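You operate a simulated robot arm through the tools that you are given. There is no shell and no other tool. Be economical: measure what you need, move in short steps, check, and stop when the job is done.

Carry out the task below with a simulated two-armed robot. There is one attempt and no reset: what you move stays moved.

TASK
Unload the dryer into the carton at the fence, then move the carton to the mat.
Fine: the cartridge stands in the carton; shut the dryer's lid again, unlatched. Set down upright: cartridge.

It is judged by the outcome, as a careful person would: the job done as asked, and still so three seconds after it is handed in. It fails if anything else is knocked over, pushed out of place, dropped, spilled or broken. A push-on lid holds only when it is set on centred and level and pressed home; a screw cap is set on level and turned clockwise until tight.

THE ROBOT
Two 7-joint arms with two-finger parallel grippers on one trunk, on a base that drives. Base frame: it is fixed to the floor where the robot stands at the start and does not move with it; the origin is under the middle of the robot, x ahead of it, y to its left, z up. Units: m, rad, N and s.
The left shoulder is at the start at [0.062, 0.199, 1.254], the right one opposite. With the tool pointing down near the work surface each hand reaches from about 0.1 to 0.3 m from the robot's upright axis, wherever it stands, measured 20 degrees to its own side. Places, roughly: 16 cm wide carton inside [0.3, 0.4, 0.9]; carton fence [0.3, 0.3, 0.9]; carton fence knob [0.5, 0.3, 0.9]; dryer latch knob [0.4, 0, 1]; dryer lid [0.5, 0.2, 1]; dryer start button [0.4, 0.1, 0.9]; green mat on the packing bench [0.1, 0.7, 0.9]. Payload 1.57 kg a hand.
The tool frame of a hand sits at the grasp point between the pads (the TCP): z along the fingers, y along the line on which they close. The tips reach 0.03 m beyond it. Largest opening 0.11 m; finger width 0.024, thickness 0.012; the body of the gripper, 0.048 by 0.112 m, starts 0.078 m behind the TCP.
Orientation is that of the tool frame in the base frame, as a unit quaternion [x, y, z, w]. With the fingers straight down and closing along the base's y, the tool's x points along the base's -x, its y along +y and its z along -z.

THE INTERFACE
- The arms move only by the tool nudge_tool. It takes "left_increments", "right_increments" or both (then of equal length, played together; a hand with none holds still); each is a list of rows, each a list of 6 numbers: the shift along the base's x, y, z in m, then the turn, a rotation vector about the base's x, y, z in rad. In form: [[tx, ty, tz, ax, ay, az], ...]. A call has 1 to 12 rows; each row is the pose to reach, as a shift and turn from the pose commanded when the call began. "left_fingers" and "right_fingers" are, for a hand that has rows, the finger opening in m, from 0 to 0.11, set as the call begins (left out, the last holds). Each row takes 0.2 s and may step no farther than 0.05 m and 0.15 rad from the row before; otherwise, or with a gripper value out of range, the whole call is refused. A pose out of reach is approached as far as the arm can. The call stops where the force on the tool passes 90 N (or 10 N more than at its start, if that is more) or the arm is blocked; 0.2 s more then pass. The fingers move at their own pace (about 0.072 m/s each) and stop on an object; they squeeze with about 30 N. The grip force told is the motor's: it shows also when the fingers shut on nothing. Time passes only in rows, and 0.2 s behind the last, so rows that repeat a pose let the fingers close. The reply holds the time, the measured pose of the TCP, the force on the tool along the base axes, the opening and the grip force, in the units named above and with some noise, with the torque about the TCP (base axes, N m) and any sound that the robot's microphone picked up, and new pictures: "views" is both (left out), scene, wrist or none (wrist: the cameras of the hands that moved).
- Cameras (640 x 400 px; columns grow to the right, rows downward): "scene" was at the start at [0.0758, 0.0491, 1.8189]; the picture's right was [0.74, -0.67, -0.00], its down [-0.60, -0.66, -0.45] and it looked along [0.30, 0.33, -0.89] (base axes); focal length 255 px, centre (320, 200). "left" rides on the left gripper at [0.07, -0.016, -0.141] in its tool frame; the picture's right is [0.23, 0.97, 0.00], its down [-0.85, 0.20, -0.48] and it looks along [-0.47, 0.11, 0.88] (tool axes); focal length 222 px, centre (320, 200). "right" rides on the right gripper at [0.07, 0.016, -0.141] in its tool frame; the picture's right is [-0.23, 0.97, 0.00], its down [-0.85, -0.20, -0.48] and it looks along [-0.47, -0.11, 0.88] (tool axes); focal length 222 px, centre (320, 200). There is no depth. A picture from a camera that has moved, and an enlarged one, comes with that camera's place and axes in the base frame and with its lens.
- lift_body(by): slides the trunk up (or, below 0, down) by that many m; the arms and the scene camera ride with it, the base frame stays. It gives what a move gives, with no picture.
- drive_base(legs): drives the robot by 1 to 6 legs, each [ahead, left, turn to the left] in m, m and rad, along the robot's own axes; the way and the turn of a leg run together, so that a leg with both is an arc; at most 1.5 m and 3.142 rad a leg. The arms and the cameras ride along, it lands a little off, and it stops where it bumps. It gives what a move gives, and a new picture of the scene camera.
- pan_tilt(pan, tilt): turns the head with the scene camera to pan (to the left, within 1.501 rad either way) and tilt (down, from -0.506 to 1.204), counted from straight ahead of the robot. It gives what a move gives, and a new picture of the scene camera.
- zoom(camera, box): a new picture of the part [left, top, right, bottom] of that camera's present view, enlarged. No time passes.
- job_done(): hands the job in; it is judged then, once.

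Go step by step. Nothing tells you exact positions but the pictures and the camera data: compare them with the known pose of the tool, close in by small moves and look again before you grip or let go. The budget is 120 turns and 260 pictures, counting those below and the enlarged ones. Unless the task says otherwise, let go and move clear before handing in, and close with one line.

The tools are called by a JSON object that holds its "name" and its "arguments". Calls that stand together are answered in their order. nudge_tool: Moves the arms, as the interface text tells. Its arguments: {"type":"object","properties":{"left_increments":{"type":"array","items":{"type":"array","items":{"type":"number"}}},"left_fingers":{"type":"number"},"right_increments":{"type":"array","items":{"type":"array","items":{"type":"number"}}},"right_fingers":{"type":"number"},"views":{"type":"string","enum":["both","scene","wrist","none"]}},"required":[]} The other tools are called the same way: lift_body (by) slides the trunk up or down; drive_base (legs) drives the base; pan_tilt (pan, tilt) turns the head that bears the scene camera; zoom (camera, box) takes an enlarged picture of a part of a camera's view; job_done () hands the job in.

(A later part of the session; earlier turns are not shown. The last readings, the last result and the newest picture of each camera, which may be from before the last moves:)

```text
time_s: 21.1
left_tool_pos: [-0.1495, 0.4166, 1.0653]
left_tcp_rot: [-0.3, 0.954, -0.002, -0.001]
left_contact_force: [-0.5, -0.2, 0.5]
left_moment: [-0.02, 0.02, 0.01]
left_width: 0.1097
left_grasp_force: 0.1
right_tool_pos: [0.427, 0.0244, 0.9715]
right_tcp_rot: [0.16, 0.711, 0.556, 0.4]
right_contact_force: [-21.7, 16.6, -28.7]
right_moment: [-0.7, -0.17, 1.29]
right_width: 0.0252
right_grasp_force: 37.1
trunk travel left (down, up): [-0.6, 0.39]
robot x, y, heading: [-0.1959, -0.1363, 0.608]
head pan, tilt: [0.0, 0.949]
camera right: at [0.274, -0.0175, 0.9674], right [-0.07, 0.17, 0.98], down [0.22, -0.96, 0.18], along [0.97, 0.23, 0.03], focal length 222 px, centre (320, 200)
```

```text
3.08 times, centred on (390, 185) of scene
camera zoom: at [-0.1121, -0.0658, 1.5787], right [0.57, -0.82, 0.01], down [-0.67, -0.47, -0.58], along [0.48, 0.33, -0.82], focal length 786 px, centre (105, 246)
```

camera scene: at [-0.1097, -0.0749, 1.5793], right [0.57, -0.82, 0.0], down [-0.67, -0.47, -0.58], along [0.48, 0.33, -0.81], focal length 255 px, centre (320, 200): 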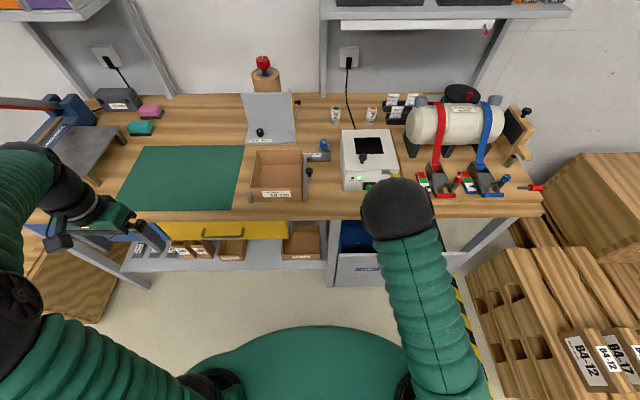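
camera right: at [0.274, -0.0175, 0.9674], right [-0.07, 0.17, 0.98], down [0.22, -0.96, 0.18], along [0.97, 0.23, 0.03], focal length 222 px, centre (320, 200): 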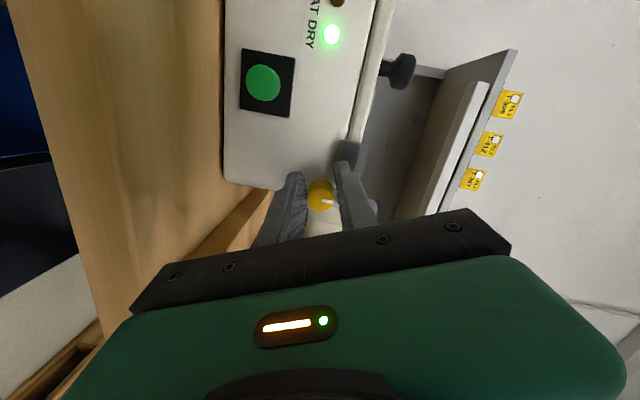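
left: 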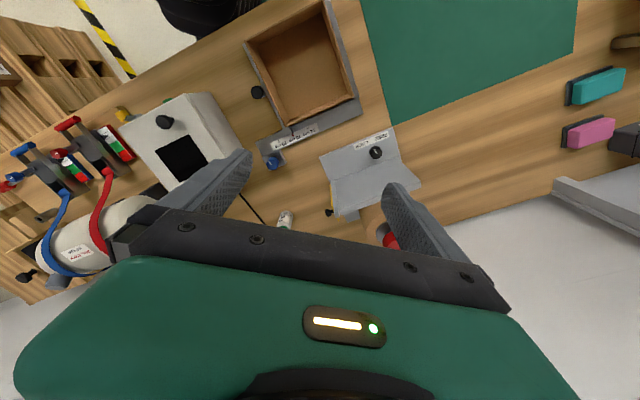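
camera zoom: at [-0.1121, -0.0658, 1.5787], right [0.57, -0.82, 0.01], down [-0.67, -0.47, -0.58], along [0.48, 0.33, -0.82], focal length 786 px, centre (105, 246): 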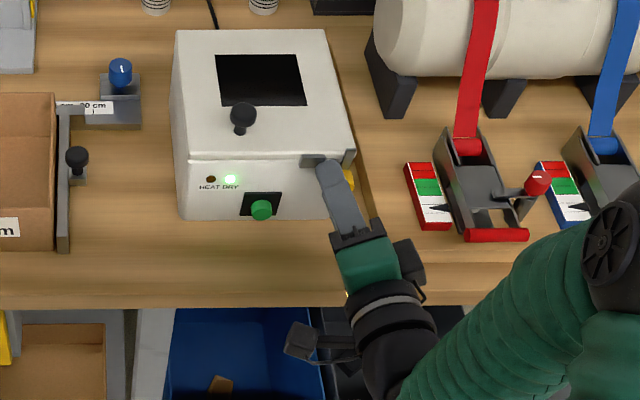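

The knob has reached a stop with its mark pointing straight up, so the arm should be vertical and off the catch. I'll release, back off and inspect.

{"name": "nudge_tool", "arguments": {"right_increments": [[0, 0, 0, 0, 0, 0], [0, 0, 0, 0, 0, 0]], "right_fingers": 0.04, "views": "none"}}

{"name": "nudge_tool", "arguments": {"right_increments": [[-0.03, -0.021, 0, 0, 0, 0], [-0.06, -0.042, 0, 0, 0, 0], [-0.09, -0.063, 0, 0, 0, 0]]}}

{"name": "zoom", "arguments": {"camera": "right", "box": [240, 80, 440, 230]}}

{"name": "zoom", "arguments": {"camera": "scene", "box": [330, 120, 450, 250]}}

```text
time_s: 21.7
left_tool_pos: [-0.149, 0.4159, 1.0673]
left_tcp_rot: [-0.3, 0.954, -0.002, 0.001]
left_contact_force: [-0.3, 0.0, 0.4]
left_moment: [0.01, 0.02, 0.07]
left_width: 0.1102
left_grasp_force: 0.0
right_tool_pos: [0.4289, 0.0213, 0.9774]
right_tcp_rot: [0.159, 0.706, 0.559, 0.405]
right_contact_force: [-10.1, 17.1, 0.0]
right_moment: [-0.3, -0.4, 0.48]
right_width: 0.0471
right_grasp_force: 4.0
trunk travel left (down, up): [-0.6, 0.39]
robot x, y, heading: [-0.1991, -0.1356, 0.605]
head pan, tilt: [0.0, 0.949]
```

```text
time_s: 22.5
left_tool_pos: [-0.1487, 0.4163, 1.0677]
left_tcp_rot: [-0.3, 0.954, -0.001, -0.001]
left_contact_force: [-0.3, 0.4, 0.3]
left_moment: [-0.01, -0.01, 0.01]
left_width: 0.11
left_grasp_force: 0.1
right_tool_pos: [0.3506, -0.0405, 0.9686]
right_tcp_rot: [0.163, 0.707, 0.556, 0.406]
right_contact_force: [0.2, 0.3, 0.0]
right_moment: [-0.01, 0.01, -0.02]
right_width: 0.0401
right_grasp_force: 0.0
right hand out of reach, approached as far as the arm can: row 3
trunk travel left (down, up): [-0.6, 0.39]
robot x, y, heading: [-0.1961, -0.134, 0.611]
head pan, tilt: [0.0, 0.949]
camera scene: at [-0.1119, -0.0722, 1.5794], right [0.57, -0.82, 0.0], down [-0.67, -0.47, -0.58], along [0.48, 0.33, -0.81], focal length 255 px, centre (320, 200)
camera right: at [0.1979, -0.0808, 0.9628], right [-0.08, 0.16, 0.98], down [0.21, -0.96, 0.18], along [0.97, 0.22, 0.04], focal length 222 px, centre (320, 200)
```

scene: 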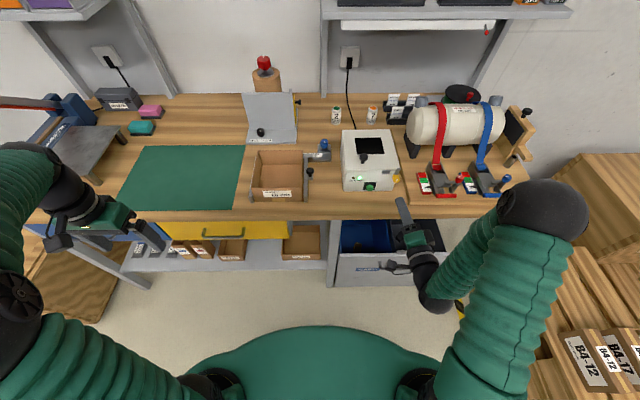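
right: 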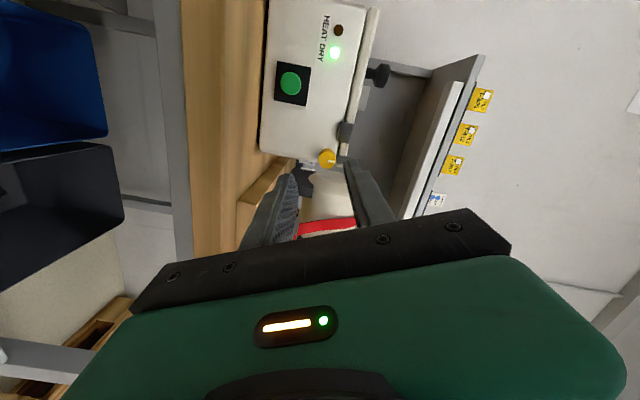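

```text
2.67 times, centred on (340, 155) of right
camera zoom: at [0.1979, -0.0808, 0.9628], right [-0.08, 0.16, 0.98], down [0.21, -0.96, 0.18], along [0.97, 0.22, 0.04], focal length 592 px, centre (267, 320)
```

zoom: 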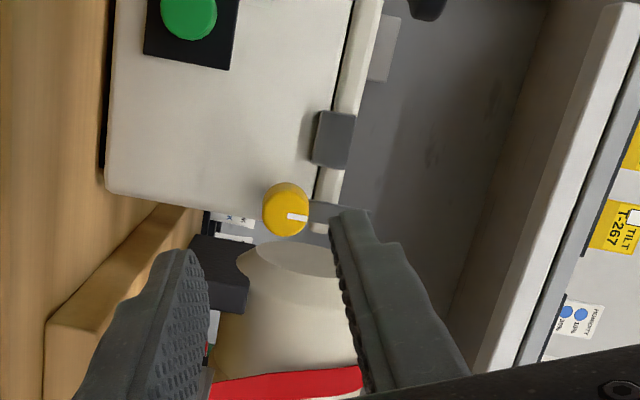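

```text
3.08 times, centred on (390, 185) of scene
camera zoom: at [-0.1119, -0.0722, 1.5794], right [0.57, -0.82, 0.0], down [-0.67, -0.47, -0.58], along [0.48, 0.33, -0.81], focal length 786 px, centre (105, 246)
```

zoom: 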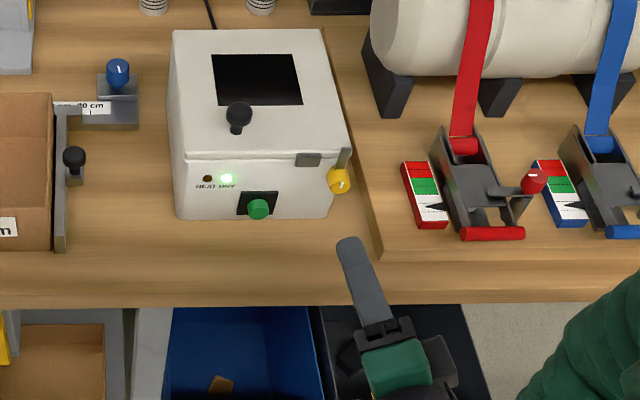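

The latch arm now stands vertical, clear of the catch, and the dryer hasn't moved. Next I'll raise the trunk and unroll the right hand so it can take the lid knob near (0.425, 0.139, 1.028).

{"name": "lift_body", "arguments": {"by": 0.25}}

{"name": "nudge_tool", "arguments": {"right_increments": [[0, 0, 0, -0.12, -0.084, 0], [0, 0, 0, -0.24, -0.168, 0], [0, 0, 0, -0.36, -0.252, 0], [0, 0, 0, -0.48, -0.336, 0], [0, 0, 0, -0.6, -0.42, 0], [0, 0, 0, -0.72, -0.504, 0], [0, 0, 0, -0.84, -0.588, 0], [0, 0, 0, -0.96, -0.671, 0]], "right_fingers": 0.06, "views": "none"}}

```text
time_s: 25.0
left_tool_pos: [-0.1467, 0.4132, 1.3183]
left_tcp_rot: [-0.299, 0.954, 0.0, 0.0]
left_contact_force: [0.1, 0.0, 0.7]
left_moment: [0.0, 0.03, 0.0]
left_width: 0.1097
left_grasp_force: 0.1
right_tool_pos: [0.3526, -0.0419, 1.2173]
right_tcp_rot: [0.163, 0.707, 0.557, 0.404]
right_contact_force: [0.0, -0.5, 0.4]
right_moment: [-0.01, -0.01, -0.02]
right_width: 0.0399
right_grasp_force: 0.0
trunk travel left (down, up): [-0.85, 0.14]
robot x, y, heading: [-0.1973, -0.1354, 0.611]
head pan, tilt: [0.0, 0.949]
```

```text
time_s: 26.8
left_tool_pos: [-0.1478, 0.4149, 1.3175]
left_tcp_rot: [-0.3, 0.954, 0.0, 0.0]
left_contact_force: [-0.2, 0.4, -0.3]
left_moment: [0.02, -0.01, 0.03]
left_width: 0.1101
left_grasp_force: 0.2
right_tool_pos: [0.3626, -0.0383, 1.2116]
right_tcp_rot: [-0.225, 0.713, 0.195, 0.635]
right_contact_force: [-0.2, -0.4, 0.6]
right_moment: [0.0, 0.02, -0.01]
right_width: 0.0601
right_grasp_force: 0.1
right hand out of reach, approached as far as the arm can: row 2, 3, 4, 5, 6, 7, 8
trunk travel left (down, up): [-0.85, 0.14]
robot x, y, heading: [-0.2009, -0.1339, 0.614]
head pan, tilt: [0.0, 0.949]
```

The hand is back to a level, unrolled pose. Now I'll pitch it down toward vertical while pulling it back a little, then drive in.

{"name": "nudge_tool", "arguments": {"right_increments": [[-0.01, -0.007, 0.01, -0.0825, 0.118, 0], [-0.02, -0.014, 0.02, -0.165, 0.236, 0], [-0.03, -0.021, 0.03, -0.2475, 0.354, 0], [-0.04, -0.028, 0.04, -0.33, 0.472, 0], [-0.05, -0.035, 0.04, -0.4125, 0.59, 0], [-0.06, -0.042, 0.04, -0.495, 0.708, 0], [-0.07, -0.049, 0.04, -0.5775, 0.826, 0], [-0.082, -0.057, 0.04, -0.66, 0.942, 0]], "views": "none"}}

{"name": "drive_base", "arguments": {"legs": [[0.25, 0, 0]]}}

```text
time_s: 28.6
left_tool_pos: [-0.1489, 0.4147, 1.3186]
left_tcp_rot: [-0.3, 0.954, -0.001, 0.0]
left_contact_force: [0.3, 0.9, -0.6]
left_moment: [-0.06, -0.06, 0.0]
left_width: 0.1097
left_grasp_force: 0.0
right_tool_pos: [0.2838, -0.0824, 1.2556]
right_tcp_rot: [-0.304, 0.933, 0.062, 0.181]
right_contact_force: [3.3, -6.1, -0.5]
right_moment: [0.63, 0.31, 0.31]
right_width: 0.0596
right_grasp_force: 0.1
right hand out of reach, approached as far as the arm can: row 1, 2, 3, 4, 6, 7, 8
trunk travel left (down, up): [-0.85, 0.14]
robot x, y, heading: [-0.1968, -0.1351, 0.608]
head pan, tilt: [0.0, 0.949]
```

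```text
time_s: 30.5
left_tool_pos: [0.0511, 0.5568, 1.3199]
left_tcp_rot: [-0.302, 0.953, 0.001, 0.001]
left_contact_force: [-0.2, -0.7, 0.2]
left_moment: [0.0, -0.03, 0.0]
left_width: 0.1101
left_grasp_force: 0.0
right_tool_pos: [0.4877, 0.0574, 1.2569]
right_tcp_rot: [-0.302, 0.934, 0.06, 0.182]
right_contact_force: [-0.5, 0.8, -0.8]
right_moment: [0.0, -0.03, -0.01]
right_width: 0.06
right_grasp_force: 0.0
trunk travel left (down, up): [-0.85, 0.14]
robot x, y, heading: [0.0077, 0.0106, 0.61]
head pan, tilt: [0.0, 0.949]
camera scene: at [0.0878, 0.0663, 1.8299], right [0.58, -0.82, 0.0], down [-0.66, -0.47, -0.58], along [0.48, 0.34, -0.81], focal length 255 px, centre (320, 200)
```

scene: 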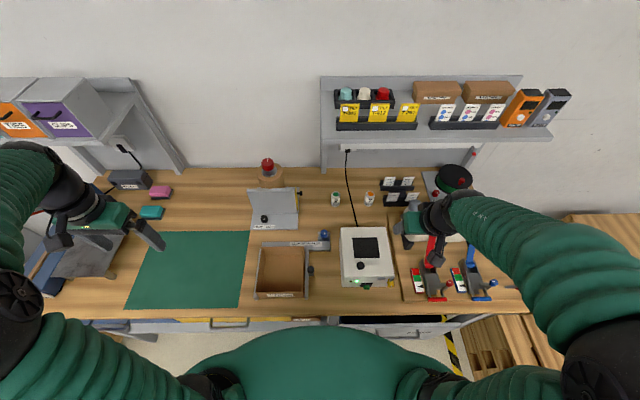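

The right hand is up and to the right of the lid knob. I'll bring it over the knob at z≈1.11 and look.

{"name": "nudge_tool", "arguments": {"right_increments": [[-0.02, 0.025, -0.02, 0, 0, 0], [-0.04, 0.05, -0.04, 0, 0, 0], [-0.055, 0.07, -0.07, 0, 0, 0], [-0.068, 0.078, -0.11, 0, 0, 0], [-0.068, 0.078, -0.15, 0, 0, 0]]}}

{"name": "zoom", "arguments": {"camera": "right", "box": [220, 60, 440, 230]}}

```text
time_s: 31.7
left_tool_pos: [0.0568, 0.5554, 1.3203]
left_tcp_rot: [-0.302, 0.953, 0.002, -0.001]
left_contact_force: [-0.1, -0.1, 0.5]
left_moment: [0.02, 0.01, 0.01]
left_width: 0.11
left_grasp_force: 0.1
right_tool_pos: [0.4083, 0.1358, 1.1448]
right_tcp_rot: [-0.301, 0.934, 0.064, 0.183]
right_contact_force: [0.7, -0.3, -0.1]
right_moment: [0.0, 0.0, 0.01]
right_width: 0.0599
right_grasp_force: 0.0
right hand out of reach, approached as far as the arm can: row 4, 5
trunk travel left (down, up): [-0.85, 0.14]
robot x, y, heading: [0.013, 0.0064, 0.611]
head pan, tilt: [0.0, 0.949]
camera scene: at [0.0977, 0.0653, 1.8295], right [0.58, -0.82, 0.0], down [-0.67, -0.47, -0.58], along [0.47, 0.34, -0.81], focal length 255 px, centre (320, 200)
camera right: at [0.3037, 0.0776, 1.2492], right [-0.4, 0.91, 0.1], down [0.62, 0.19, 0.76], along [0.68, 0.37, -0.64], focal length 222 px, centre (320, 200)
```

scene: 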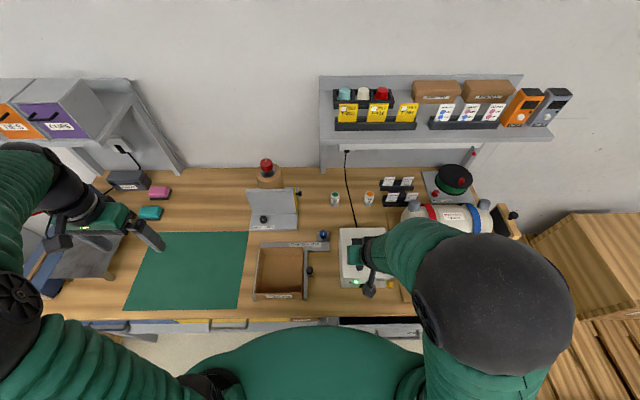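
right: 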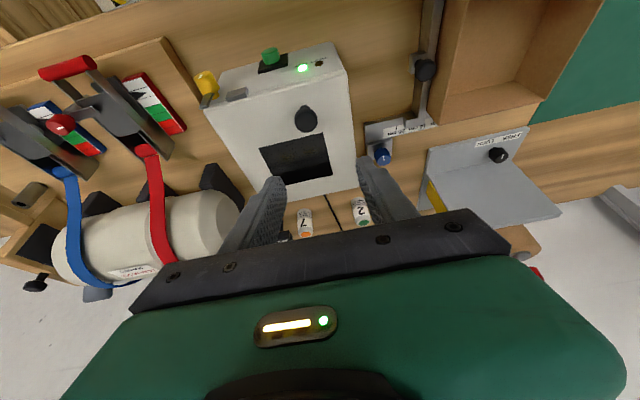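

```text
2.35 times, centred on (330, 145) of right
camera zoom: at [0.3037, 0.0776, 1.2492], right [-0.4, 0.91, 0.1], down [0.62, 0.19, 0.76], along [0.68, 0.37, -0.64], focal length 523 px, centre (296, 329)
```

zoom: 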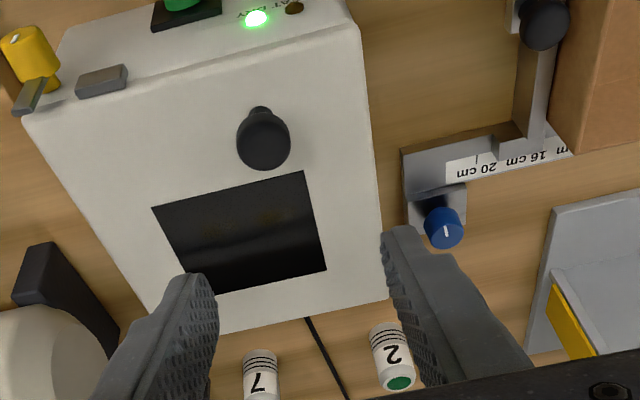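

The arm runs out of reach at this height, so I'll centre over the knob and let the trunk bring the hand down.

{"name": "nudge_tool", "arguments": {"right_increments": [[0.0095, 0.0005, 0, 0, 0, 0]], "views": "none"}}

{"name": "lift_body", "arguments": {"by": -0.09}}

{"name": "zoom", "arguments": {"camera": "right", "box": [220, 60, 440, 230]}}

{"name": "zoom", "arguments": {"camera": "scene", "box": [300, 200, 440, 300]}}

```text
time_s: 32.1
left_tool_pos: [0.0564, 0.5626, 1.3165]
left_tcp_rot: [-0.302, 0.953, -0.002, -0.001]
left_contact_force: [0.1, 0.6, -0.4]
left_moment: [-0.03, -0.03, 0.03]
left_width: 0.11
left_grasp_force: 0.0
right_tool_pos: [0.4137, 0.1409, 1.1472]
right_tcp_rot: [-0.303, 0.934, 0.061, 0.181]
right_contact_force: [-0.1, -0.2, 0.2]
right_moment: [0.0, -0.01, 0.02]
right_width: 0.0601
right_grasp_force: 0.0
right hand out of reach, approached as far as the arm can: row 1
trunk travel left (down, up): [-0.85, 0.14]
robot x, y, heading: [0.0088, 0.0093, 0.611]
head pan, tilt: [0.0, 0.949]
```

```text
time_s: 33.3
left_tool_pos: [0.0575, 0.56, 1.2289]
left_tcp_rot: [-0.302, 0.953, 0.0, 0.0]
left_contact_force: [0.0, 1.1, 0.1]
left_moment: [0.03, 0.0, 0.03]
left_width: 0.1099
left_grasp_force: 0.0
right_tool_pos: [0.4135, 0.1387, 1.0583]
right_tcp_rot: [-0.302, 0.934, 0.062, 0.181]
right_contact_force: [0.9, -0.8, 0.2]
right_moment: [-0.01, -0.03, -0.02]
right_width: 0.0601
right_grasp_force: 0.1
trunk travel left (down, up): [-0.76, 0.23]
robot x, y, heading: [0.0075, 0.011, 0.61]
head pan, tilt: [0.0, 0.949]
```

```text
2.35 times, centred on (330, 145) of right
camera zoom: at [0.3087, 0.081, 1.1625], right [-0.4, 0.91, 0.09], down [0.62, 0.19, 0.76], along [0.68, 0.36, -0.64], focal length 523 px, centre (296, 329)
```

zoom: 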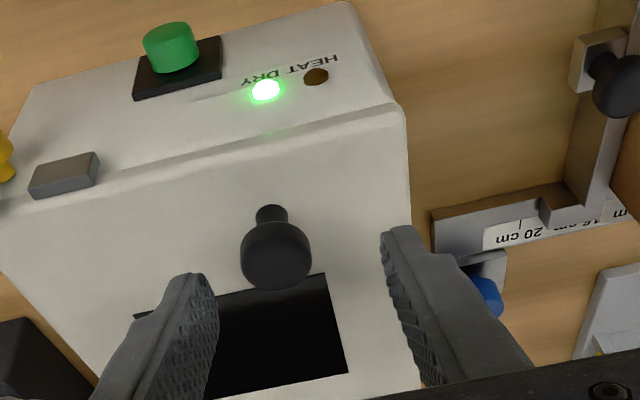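

```text
4.00 times, centred on (370, 250) of scene
camera zoom: at [0.095, 0.0699, 1.7395], right [0.58, -0.82, 0.0], down [-0.67, -0.47, -0.58], along [0.48, 0.33, -0.81], focal length 1022 px, centre (120, 0)
```

zoom: 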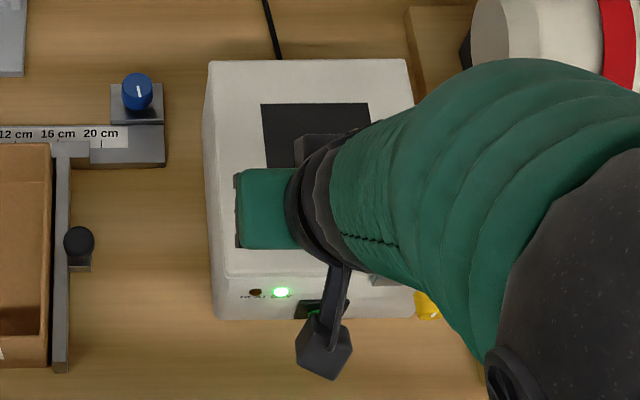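

The lid knob cap is at about (0.420, 0.137, 1.026). I'll shift 6 mm right, lower 20 mm by the trunk, and close.

{"name": "nudge_tool", "arguments": {"right_increments": [[-0.001, -0.0064, 0, 0, 0, 0]], "right_fingers": 0.05, "views": "none"}}

{"name": "lift_body", "arguments": {"by": -0.02}}

{"name": "zoom", "arguments": {"camera": "right", "box": [220, 60, 440, 230]}}

```text
time_s: 33.7
left_tool_pos: [0.0557, 0.5607, 1.2284]
left_tcp_rot: [-0.301, 0.954, 0.0, 0.0]
left_contact_force: [-0.9, -0.1, -0.1]
left_moment: [-0.01, -0.02, -0.03]
left_width: 0.11
left_grasp_force: 0.0
right_tool_pos: [0.4115, 0.1319, 1.0594]
right_tcp_rot: [-0.302, 0.934, 0.061, 0.181]
right_contact_force: [-0.1, -0.1, 0.4]
right_moment: [0.0, 0.01, -0.02]
right_width: 0.0502
right_grasp_force: 0.1
trunk travel left (down, up): [-0.76, 0.23]
robot x, y, heading: [0.0108, 0.0059, 0.613]
head pan, tilt: [0.0, 0.949]
```

```text
time_s: 34.4
left_tool_pos: [0.0564, 0.5595, 1.2082]
left_tcp_rot: [-0.302, 0.953, 0.0, 0.001]
left_contact_force: [0.2, 0.2, -0.7]
left_moment: [0.0, 0.0, -0.02]
left_width: 0.1098
left_grasp_force: 0.1
right_tool_pos: [0.4125, 0.1303, 1.0383]
right_tcp_rot: [-0.302, 0.934, 0.061, 0.181]
right_contact_force: [0.3, 0.0, 0.2]
right_moment: [0.0, 0.02, -0.02]
right_width: 0.0501
right_grasp_force: 0.1
trunk travel left (down, up): [-0.74, 0.25]
robot x, y, heading: [0.0089, 0.0079, 0.613]
head pan, tilt: [0.0, 0.949]
```

```text
2.35 times, centred on (330, 145) of right
camera zoom: at [0.3078, 0.0751, 1.1424], right [-0.4, 0.91, 0.09], down [0.62, 0.19, 0.76], along [0.68, 0.36, -0.64], focal length 523 px, centre (296, 329)
```

zoom: 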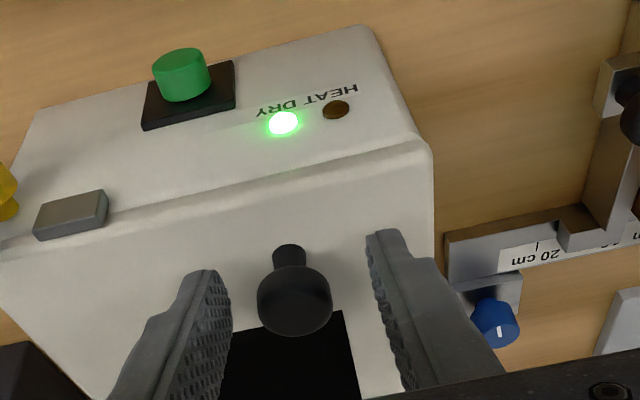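

The knob is centred between the fingers. Closing.

{"name": "nudge_tool", "arguments": {"right_increments": [[0, 0, 0, 0, 0, 0], [0, 0, 0, 0, 0, 0], [0, 0, 0, 0, 0, 0]], "right_fingers": 0.0, "views": "none"}}

{"name": "zoom", "arguments": {"camera": "right", "box": [220, 60, 440, 230]}}

```text
time_s: 35.2
left_tool_pos: [0.0558, 0.5584, 1.2089]
left_tcp_rot: [-0.302, 0.953, 0.001, 0.0]
left_contact_force: [-0.1, 0.0, 0.5]
left_moment: [0.0, 0.03, 0.0]
left_width: 0.11
left_grasp_force: 0.0
right_tool_pos: [0.4132, 0.1305, 1.0382]
right_tcp_rot: [-0.302, 0.934, 0.062, 0.181]
right_contact_force: [2.1, -5.3, 4.7]
right_moment: [-0.11, -0.07, -0.14]
right_width: 0.0255
right_grasp_force: 36.2
trunk travel left (down, up): [-0.74, 0.25]
robot x, y, heading: [0.0102, 0.0088, 0.613]
head pan, tilt: [0.0, 0.949]
```

```text
2.35 times, centred on (330, 145) of right
camera zoom: at [0.3086, 0.0731, 1.1424], right [-0.4, 0.91, 0.09], down [0.62, 0.19, 0.76], along [0.68, 0.36, -0.64], focal length 523 px, centre (296, 329)
```

zoom: 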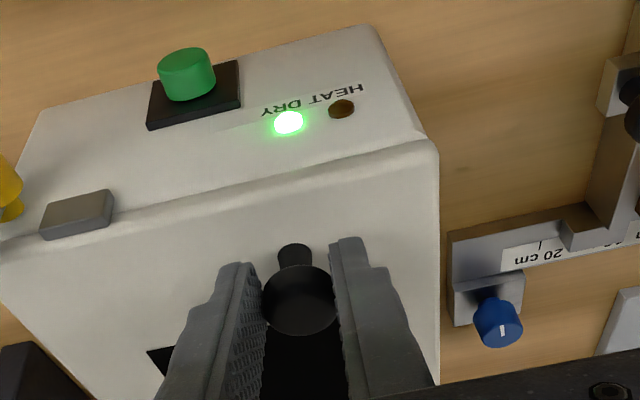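

Gripped at 25 mm. I'll lift the lid along its hinge arc by 0.3 rad first and watch the forces.

{"name": "nudge_tool", "arguments": {"right_increments": [[0.0047, 0.0033, 0.0169, 0.0574, -0.0819, 0], [0.0106, 0.0074, 0.033, 0.1148, -0.1638, 0], [0.0179, 0.0125, 0.0484, 0.1722, -0.2457, 0]]}}

```text
time_s: 36.0
left_tool_pos: [0.0587, 0.5505, 1.2139]
left_tcp_rot: [-0.3, 0.954, 0.004, 0.001]
left_contact_force: [1.0, -0.4, -0.6]
left_moment: [0.01, 0.03, 0.0]
left_width: 0.1098
left_grasp_force: 0.0
right_tool_pos: [0.4508, 0.1575, 1.0979]
right_tcp_rot: [-0.277, 0.897, 0.116, 0.323]
right_contact_force: [2.2, -17.7, 8.3]
right_moment: [-0.22, -0.2, 0.01]
right_width: 0.0238
right_grasp_force: 35.7
right hand out of reach, approached as far as the arm can: row 1, 2, 3
trunk travel left (down, up): [-0.74, 0.25]
robot x, y, heading: [0.0049, 0.0104, 0.615]
head pan, tilt: [0.0, 0.949]
camera scene: at [0.0961, 0.0564, 1.7212], right [0.57, -0.82, -0.01], down [-0.67, -0.46, -0.58], along [0.48, 0.34, -0.81], focal length 255 px, centre (320, 200)
camera right: at [0.3246, 0.0853, 1.1616], right [-0.41, 0.89, 0.18], down [0.41, 0.01, 0.91], along [0.81, 0.45, -0.37], focal length 222 px, centre (320, 200)
```

scene: 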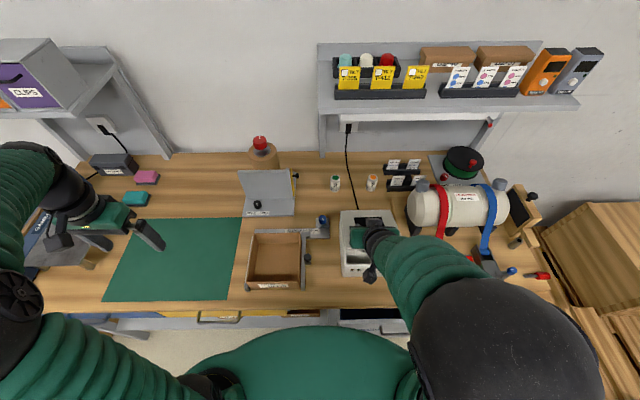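
right: 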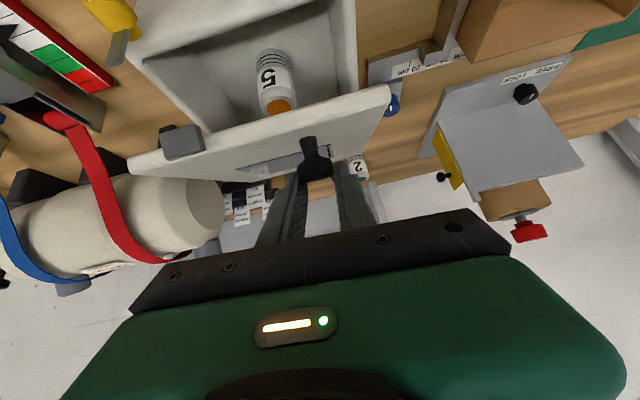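

The lid is opening and inside I see one upright cartridge ("5", orange cap). I'll continue the arc another 0.6 rad.

{"name": "nudge_tool", "arguments": {"right_increments": [[0.0161, 0.0112, 0.0166, 0.0832, -0.1188, 0], [0.0339, 0.0237, 0.03, 0.1664, -0.2376, 0], [0.0535, 0.0374, 0.0401, 0.2496, -0.3564, 0], [0.074, 0.0517, 0.0464, 0.3328, -0.4752, 0]]}}

```text
time_s: 37.0
left_tool_pos: [0.0597, 0.5526, 1.2108]
left_tcp_rot: [-0.302, 0.953, 0.003, -0.001]
left_contact_force: [-0.6, -0.5, -0.2]
left_moment: [0.04, 0.04, 0.02]
left_width: 0.11
left_grasp_force: 0.1
right_tool_pos: [0.5086, 0.2104, 1.1785]
right_tcp_rot: [-0.25, 0.766, 0.18, 0.564]
right_contact_force: [-0.5, 0.2, 0.5]
right_moment: [-0.01, -0.02, 0.0]
right_width: 0.0
right_grasp_force: 20.9
right hand out of reach, approached as far as the arm can: row 1, 2, 3, 4
trunk travel left (down, up): [-0.74, 0.25]
robot x, y, heading: [0.01, 0.0077, 0.615]
head pan, tilt: [0.0, 0.949]
camera scene: at [0.0996, 0.0613, 1.7191], right [0.57, -0.82, 0.0], down [-0.67, -0.47, -0.58], along [0.47, 0.34, -0.81], focal length 255 px, centre (320, 200)
camera right: at [0.3725, 0.1318, 1.153], right [-0.52, 0.83, 0.21], down [-0.05, -0.27, 0.96], along [0.86, 0.48, 0.18], focal length 222 px, centre (320, 200)
```

scene: 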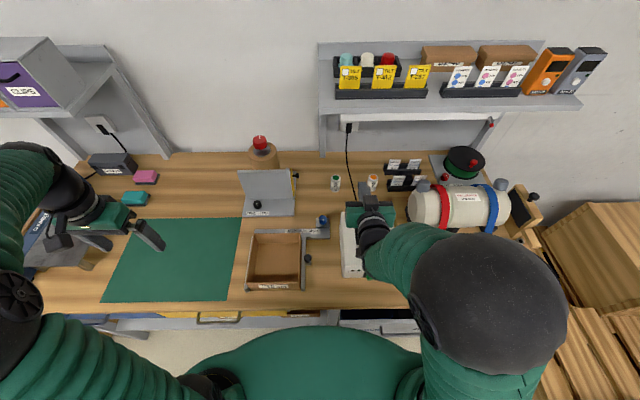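
right: 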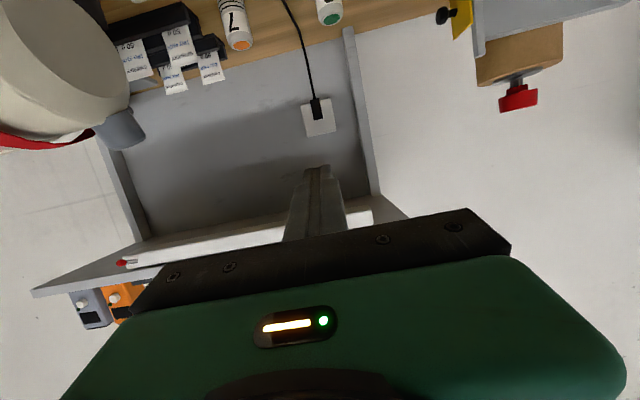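

The grip slipped off the knob as the arm strayed at its reach limit. I'll move the hand up and to the side to see where the lid is.

{"name": "nudge_tool", "arguments": {"right_increments": [[0, 0, 0.04, 0, 0, 0], [0.015, -0.022, 0.07, 0, 0, 0], [0.04, -0.058, 0.09, 0, 0, 0], [0.063, -0.09, 0.1, 0, 0, 0]], "views": "scene"}}

{"name": "zoom", "arguments": {"camera": "scene", "box": [310, 180, 440, 300]}}

```text
time_s: 38.0
left_tool_pos: [0.0594, 0.5534, 1.2106]
left_tcp_rot: [-0.301, 0.954, 0.003, 0.0]
left_contact_force: [0.2, -0.1, 0.3]
left_moment: [0.03, 0.01, 0.0]
left_width: 0.1103
left_grasp_force: 0.0
right_tool_pos: [0.5694, 0.1185, 1.2771]
right_tcp_rot: [-0.251, 0.766, 0.182, 0.563]
right_contact_force: [0.2, -0.9, 0.0]
right_moment: [0.02, -0.01, 0.09]
right_width: 0.0001
right_grasp_force: 21.2
trunk travel left (down, up): [-0.74, 0.25]
robot x, y, heading: [0.0077, 0.0072, 0.61]
head pan, tilt: [0.0, 0.949]
camera scene: at [0.1013, 0.0585, 1.7195], right [0.58, -0.82, -0.01], down [-0.67, -0.46, -0.58], along [0.47, 0.34, -0.81], focal length 255 px, centre (320, 200)
```

scene: 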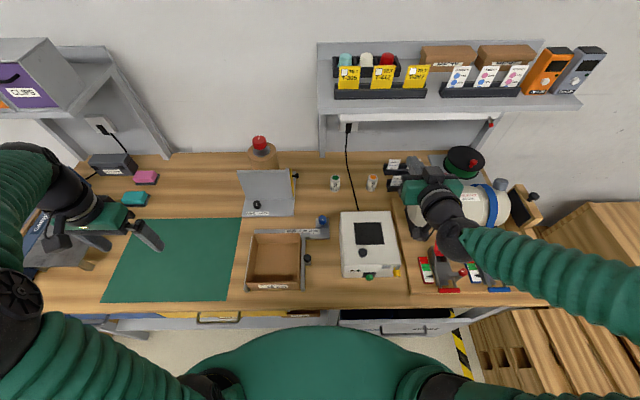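

```text
3.33 times, centred on (375, 240) of scene
camera zoom: at [0.1013, 0.0585, 1.7195], right [0.58, -0.82, -0.01], down [-0.67, -0.46, -0.58], along [0.47, 0.34, -0.81], focal length 851 px, centre (137, 67)
```

zoom: 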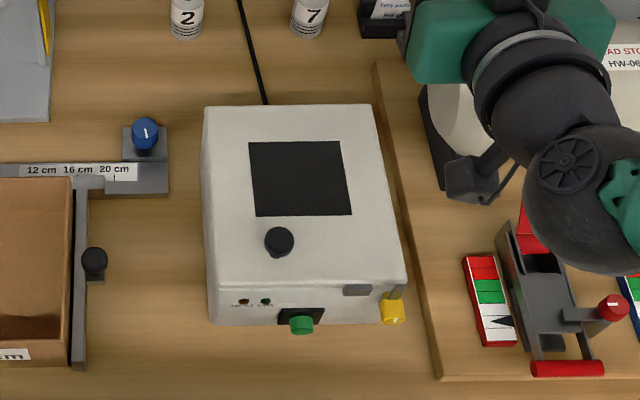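

The lid fell shut again by itself, so it must be taken fully over or held. The reach trouble came from the wrist being too close to the shoulder, so I'll back off 0.12 m and re-approach the knob.

{"name": "drive_base", "arguments": {"legs": [[-0.12, 0, 0]]}}

{"name": "nudge_tool", "arguments": {"right_increments": [[-0.01, 0.012, 0, -0.08, 0.114, 0], [-0.02, 0.024, 0, -0.16, 0.228, 0], [-0.03, 0.036, 0, -0.24, 0.342, 0], [-0.04, 0.048, -0.02, -0.32, 0.456, 0], [-0.05, 0.06, -0.05, -0.4, 0.57, 0], [-0.055, 0.07, -0.08, -0.48, 0.684, 0], [-0.06, 0.08, -0.12, -0.555, 0.79, 0], [-0.06, 0.08, -0.15, -0.555, 0.79, 0]], "right_fingers": 0.05}}

{"name": "zoom", "arguments": {"camera": "right", "box": [220, 60, 440, 230]}}

```text
time_s: 39.2
left_tool_pos: [-0.0418, 0.4963, 1.2059]
left_tcp_rot: [-0.301, 0.954, -0.002, -0.001]
left_contact_force: [-0.4, 0.2, 0.1]
left_moment: [0.03, -0.06, 0.01]
left_width: 0.1099
left_grasp_force: 0.0
right_tool_pos: [0.4673, 0.0621, 1.277]
right_tcp_rot: [-0.253, 0.766, 0.178, 0.563]
right_contact_force: [0.7, 0.5, 0.3]
right_moment: [0.02, -0.01, -0.04]
right_width: 0.0
right_grasp_force: 21.5
trunk travel left (down, up): [-0.74, 0.25]
robot x, y, heading: [-0.0883, -0.0585, 0.611]
head pan, tilt: [0.0, 0.949]
camera scene: at [-0.0031, 0.0103, 1.719], right [0.58, -0.82, 0.0], down [-0.67, -0.47, -0.58], along [0.48, 0.33, -0.82], focal length 255 px, centre (320, 200)
```

scene: 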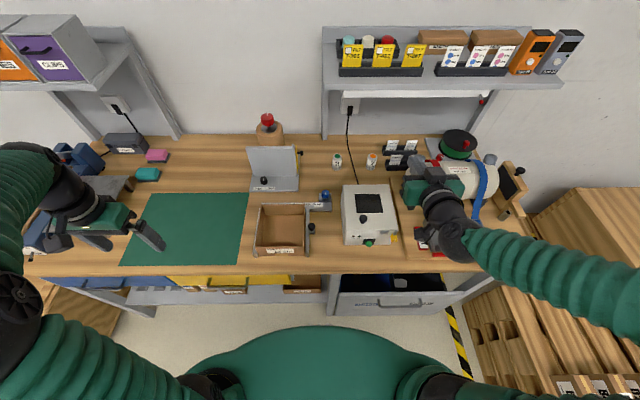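

```text
time_s: 41.0
left_tool_pos: [-0.0398, 0.4861, 1.2098]
left_tcp_rot: [-0.301, 0.954, 0.001, 0.0]
left_contact_force: [-0.1, 0.1, 0.2]
left_moment: [-0.03, 0.03, 0.01]
left_width: 0.1098
left_grasp_force: 0.1
right_tool_pos: [0.4086, 0.1343, 1.1283]
right_tcp_rot: [-0.304, 0.941, 0.05, 0.141]
right_contact_force: [0.4, 0.2, -0.2]
right_moment: [0.01, 0.0, 0.01]
right_width: 0.05
right_grasp_force: 0.1
right hand out of reach, approached as far as the arm can: row 2, 3
trunk travel left (down, up): [-0.74, 0.25]
robot x, y, heading: [-0.0882, -0.0625, 0.618]
head pan, tilt: [0.0, 0.949]
camera scene: at [-0.0003, 0.0009, 1.7193], right [0.58, -0.82, 0.0], down [-0.67, -0.47, -0.58], along [0.47, 0.33, -0.81], focal length 255 px, centre (320, 200)
camera right: at [0.3115, 0.0825, 1.242], right [-0.39, 0.92, 0.08], down [0.67, 0.23, 0.71], along [0.63, 0.33, -0.7], focal length 222 px, centre (320, 200)
```

scene: 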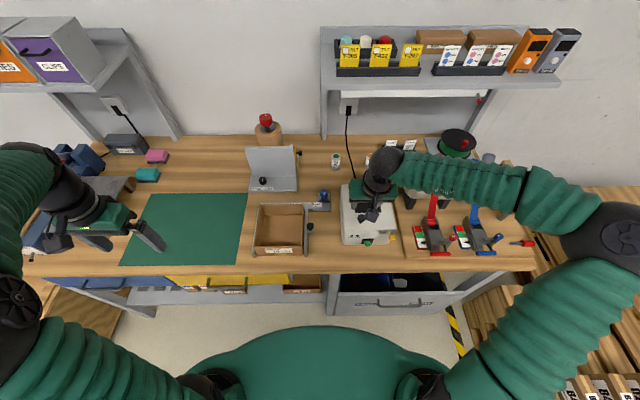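
right: 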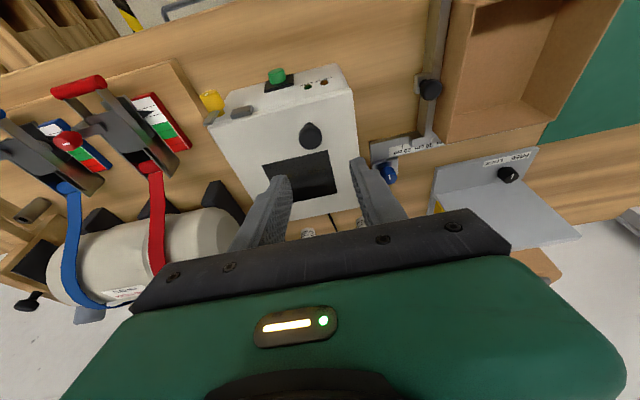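

```text
2.35 times, centred on (330, 145) of right
camera zoom: at [0.3115, 0.0825, 1.242], right [-0.39, 0.92, 0.08], down [0.67, 0.23, 0.71], along [0.63, 0.33, -0.7], focal length 523 px, centre (296, 329)
```

zoom: 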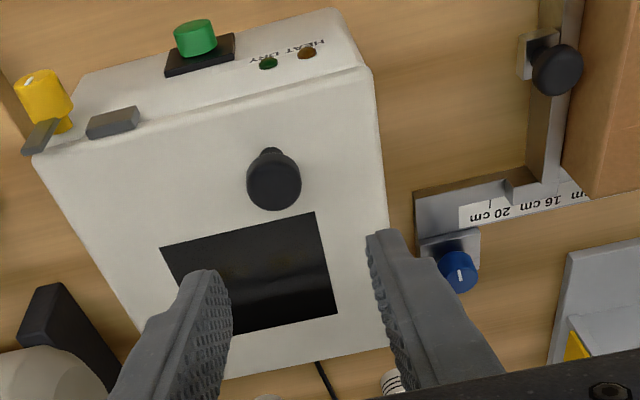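

The arm posture is comfortable now. I'll descend onto the knob, 94 mm down with a slight centring shift, and close.

{"name": "nudge_tool", "arguments": {"right_increments": [[0.004, 0.0005, -0.03, 0, 0, 0], [0.009, 0.001, -0.06, 0, 0, 0], [0.009, 0.001, -0.08, 0, 0, 0], [0.009, 0.001, -0.094, 0, 0, 0]], "views": "none"}}

{"name": "zoom", "arguments": {"camera": "right", "box": [220, 60, 440, 230]}}

```text
time_s: 42.0
left_tool_pos: [-0.0415, 0.4872, 1.2108]
left_tcp_rot: [-0.301, 0.954, 0.001, 0.0]
left_contact_force: [-0.4, 0.4, -0.2]
left_moment: [0.0, -0.01, 0.0]
left_width: 0.1098
left_grasp_force: 0.1
right_tool_pos: [0.4166, 0.1354, 1.0335]
right_tcp_rot: [-0.305, 0.94, 0.05, 0.142]
right_contact_force: [-0.1, 0.0, -0.8]
right_moment: [0.05, 0.06, 0.03]
right_width: 0.0499
right_grasp_force: 0.1
trunk travel left (down, up): [-0.74, 0.25]
robot x, y, heading: [-0.0907, -0.0597, 0.614]
head pan, tilt: [0.0, 0.949]
```

```text
2.35 times, centred on (330, 145) of right
camera zoom: at [0.3202, 0.0831, 1.1474], right [-0.4, 0.92, 0.08], down [0.67, 0.23, 0.71], along [0.63, 0.33, -0.7], focal length 523 px, centre (296, 329)
```

zoom: 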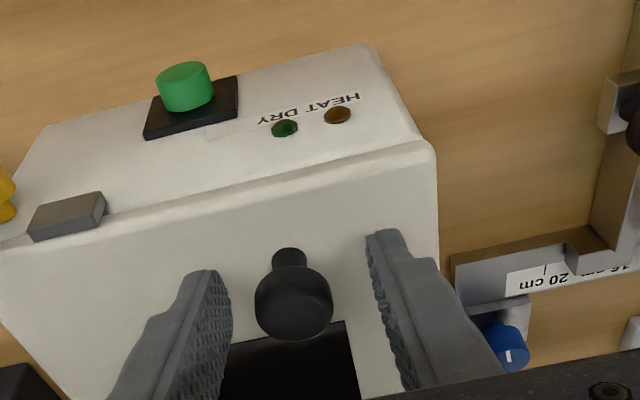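

Closing on the knob, then lifting along the arc by 0.48 rad.

{"name": "nudge_tool", "arguments": {"right_increments": [[0, 0, 0, 0, 0, 0], [0, 0, 0, 0, 0, 0], [0, 0, 0, 0, 0, 0]], "right_fingers": 0.0, "views": "none"}}

{"name": "nudge_tool", "arguments": {"right_increments": [[0.0073, 0.0051, 0.0188, 0.0689, -0.0983, 0], [0.0162, 0.0113, 0.0365, 0.1378, -0.1966, 0], [0.0268, 0.0187, 0.0526, 0.2067, -0.2949, 0], [0.039, 0.0273, 0.0672, 0.2756, -0.3932, 0]], "views": "wrist"}}

```text
time_s: 42.8
left_tool_pos: [-0.0404, 0.4871, 1.2103]
left_tcp_rot: [-0.302, 0.953, 0.002, -0.001]
left_contact_force: [0.0, -0.9, -0.1]
left_moment: [-0.04, 0.04, -0.03]
left_width: 0.1101
left_grasp_force: 0.1
right_tool_pos: [0.4181, 0.1347, 1.0336]
right_tcp_rot: [-0.304, 0.941, 0.05, 0.142]
right_contact_force: [6.9, -7.3, -1.4]
right_moment: [-0.09, -0.05, -0.05]
right_width: 0.0254
right_grasp_force: 36.2
trunk travel left (down, up): [-0.74, 0.25]
robot x, y, heading: [-0.0888, -0.062, 0.611]
head pan, tilt: [0.0, 0.949]
```

```text
time_s: 43.8
left_tool_pos: [-0.0412, 0.4907, 1.2083]
left_tcp_rot: [-0.302, 0.953, 0.0, -0.001]
left_contact_force: [-0.5, 0.2, -0.5]
left_moment: [0.01, 0.02, 0.0]
left_width: 0.1096
left_grasp_force: 0.0
right_tool_pos: [0.4545, 0.1683, 1.101]
right_tcp_rot: [-0.287, 0.879, 0.12, 0.361]
right_contact_force: [0.1, 0.0, -0.4]
right_moment: [0.0, 0.0, 0.01]
right_width: 0.0001
right_grasp_force: 21.3
trunk travel left (down, up): [-0.74, 0.25]
robot x, y, heading: [-0.0898, -0.0596, 0.614]
head pan, tilt: [0.0, 0.949]
camera right: at [0.3251, 0.0924, 1.1518], right [-0.45, 0.88, 0.16], down [0.34, 0.0, 0.94], along [0.83, 0.47, -0.29], focal length 222 px, centre (320, 200)
```

right: 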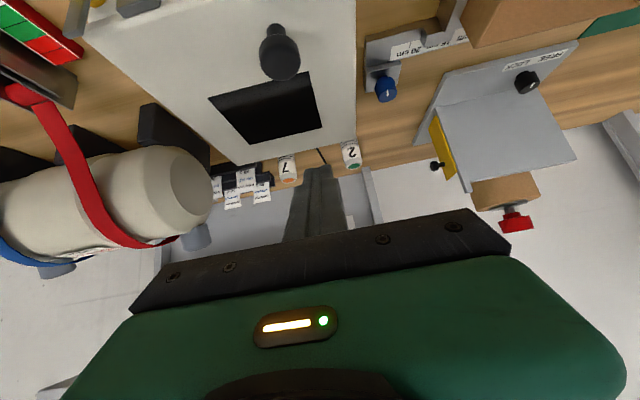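

I see my mistake: the lid's outer face turns away from me as it opens, so the hand was rotating the wrong way. A better way is to push up under the catch block on the lid's front edge (about (0.437, 0.06, 0.987)) with closed, level fingers and sweep the lid over from inside. I'll back off and set that up.

{"name": "drive_base", "arguments": {"legs": [[-0.1, 0, 0]]}}

{"name": "nudge_tool", "arguments": {"right_increments": [[0, -0.015, 0, 0.078, -0.111, 0], [0, -0.03, 0, 0.156, -0.222, 0], [0, -0.045, 0, 0.234, -0.333, 0], [0, -0.06, -0.02, 0.312, -0.444, 0], [0, -0.075, -0.05, 0.39, -0.555, 0], [0, -0.088, -0.08, 0.46, -0.655, 0]], "right_fingers": 0.0}}

```text
time_s: 45.0
left_tool_pos: [-0.1204, 0.4359, 1.2068]
left_tcp_rot: [-0.301, 0.954, -0.001, -0.002]
left_contact_force: [-0.1, 0.7, -0.2]
left_moment: [0.0, -0.02, 0.0]
left_width: 0.11
left_grasp_force: 0.2
right_tool_pos: [0.3765, 0.1124, 1.0993]
right_tcp_rot: [-0.287, 0.879, 0.117, 0.361]
right_contact_force: [-0.4, 0.6, -0.1]
right_moment: [-0.03, -0.01, -0.06]
right_width: 0.0
right_grasp_force: 21.9
trunk travel left (down, up): [-0.74, 0.25]
robot x, y, heading: [-0.1685, -0.1164, 0.617]
head pan, tilt: [0.0, 0.949]
camera scene: at [-0.0775, -0.0482, 1.7188], right [0.58, -0.82, 0.0], down [-0.67, -0.47, -0.58], along [0.47, 0.33, -0.82], focal length 255 px, centre (320, 200)
```

scene: 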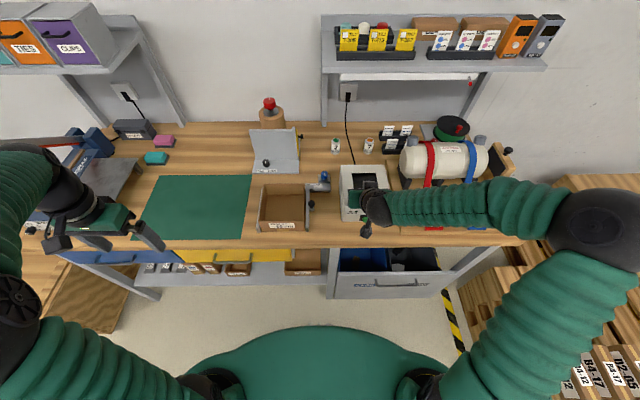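

```text
time_s: 46.4
left_tool_pos: [-0.1238, 0.4316, 1.2105]
left_tcp_rot: [-0.301, 0.954, 0.001, 0.0]
left_contact_force: [0.7, 0.1, -1.0]
left_moment: [-0.01, 0.0, 0.0]
left_width: 0.1101
left_grasp_force: 0.0
right_tool_pos: [0.3733, 0.0184, 1.0217]
right_tcp_rot: [-0.219, 0.667, 0.215, 0.679]
right_contact_force: [-0.2, -0.4, 0.1]
right_moment: [0.01, -0.01, -0.02]
right_width: 0.0
right_grasp_force: 21.1
trunk travel left (down, up): [-0.74, 0.25]
robot x, y, heading: [-0.1702, -0.1161, 0.613]
head pan, tilt: [0.0, 0.949]
camera scene: at [-0.0808, -0.0555, 1.7194], right [0.58, -0.82, 0.0], down [-0.67, -0.47, -0.58], along [0.47, 0.33, -0.81], focal length 255 px, centre (320, 200)
camera right: at [0.2501, -0.0518, 0.9493], right [-0.57, 0.79, 0.22], down [-0.29, -0.44, 0.85], along [0.77, 0.43, 0.48], focal length 222 px, centre (320, 200)
```

scene: 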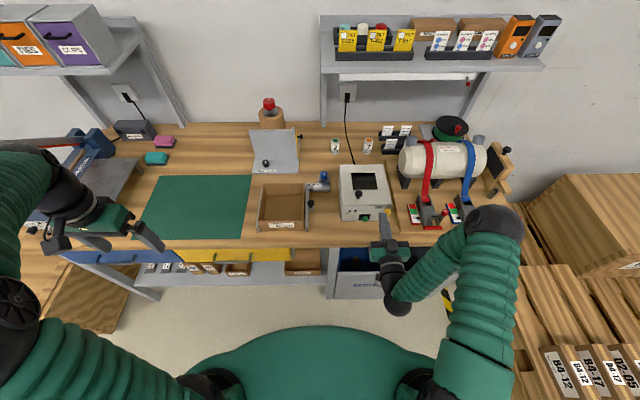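
right: 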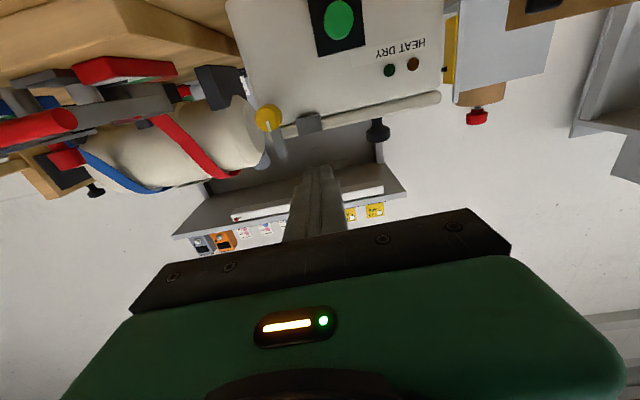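

The hand is level and the catch is ahead. I'll lower to z≈0.962 and move forward 0.03 m, then inspect before going under the catch.

{"name": "nudge_tool", "arguments": {"right_increments": [[0, 0, -0.03, 0, 0, 0], [0, 0, -0.06, 0, 0, 0], [0.0125, 0.0086, -0.06, 0, 0, 0], [0.025, 0.017, -0.06, 0, 0, 0]], "views": "none"}}

{"name": "zoom", "arguments": {"camera": "right", "box": [220, 60, 440, 230]}}

{"name": "zoom", "arguments": {"camera": "scene", "box": [330, 150, 430, 250]}}

```text
time_s: 47.4
left_tool_pos: [-0.1243, 0.4324, 1.2101]
left_tcp_rot: [-0.302, 0.953, 0.0, 0.0]
left_contact_force: [0.1, 0.2, -0.8]
left_moment: [-0.01, -0.01, -0.04]
left_width: 0.1097
left_grasp_force: 0.0
right_tool_pos: [0.397, 0.0359, 0.9629]
right_tcp_rot: [-0.22, 0.667, 0.214, 0.679]
right_contact_force: [0.0, -0.3, 0.4]
right_moment: [0.02, 0.02, 0.02]
right_width: 0.0
right_grasp_force: 21.5
trunk travel left (down, up): [-0.74, 0.25]
robot x, y, heading: [-0.1699, -0.1183, 0.61]
head pan, tilt: [0.0, 0.949]
```

```text
2.35 times, centred on (330, 145) of right
camera zoom: at [0.275, -0.0335, 0.8908], right [-0.57, 0.79, 0.21], down [-0.29, -0.44, 0.85], along [0.77, 0.43, 0.48], focal length 523 px, centre (296, 329)
```

zoom: 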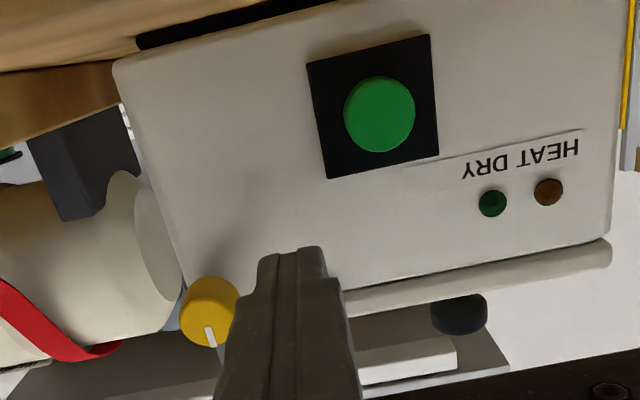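

```text
4.00 times, centred on (380, 200) of scene
camera zoom: at [-0.0822, -0.0542, 1.7193], right [0.58, -0.82, 0.0], down [-0.67, -0.47, -0.58], along [0.47, 0.33, -0.81], focal length 1022 px, centre (80, 200)
```

zoom: 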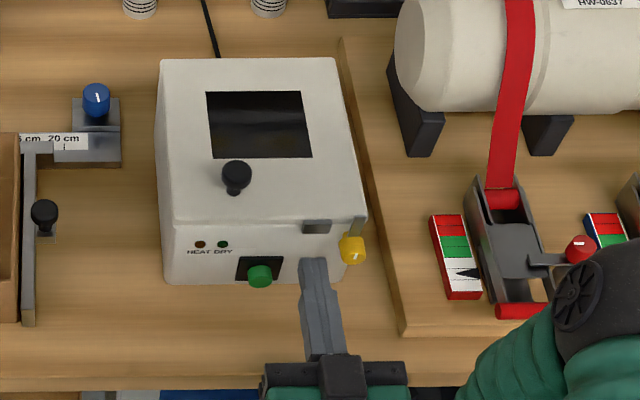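

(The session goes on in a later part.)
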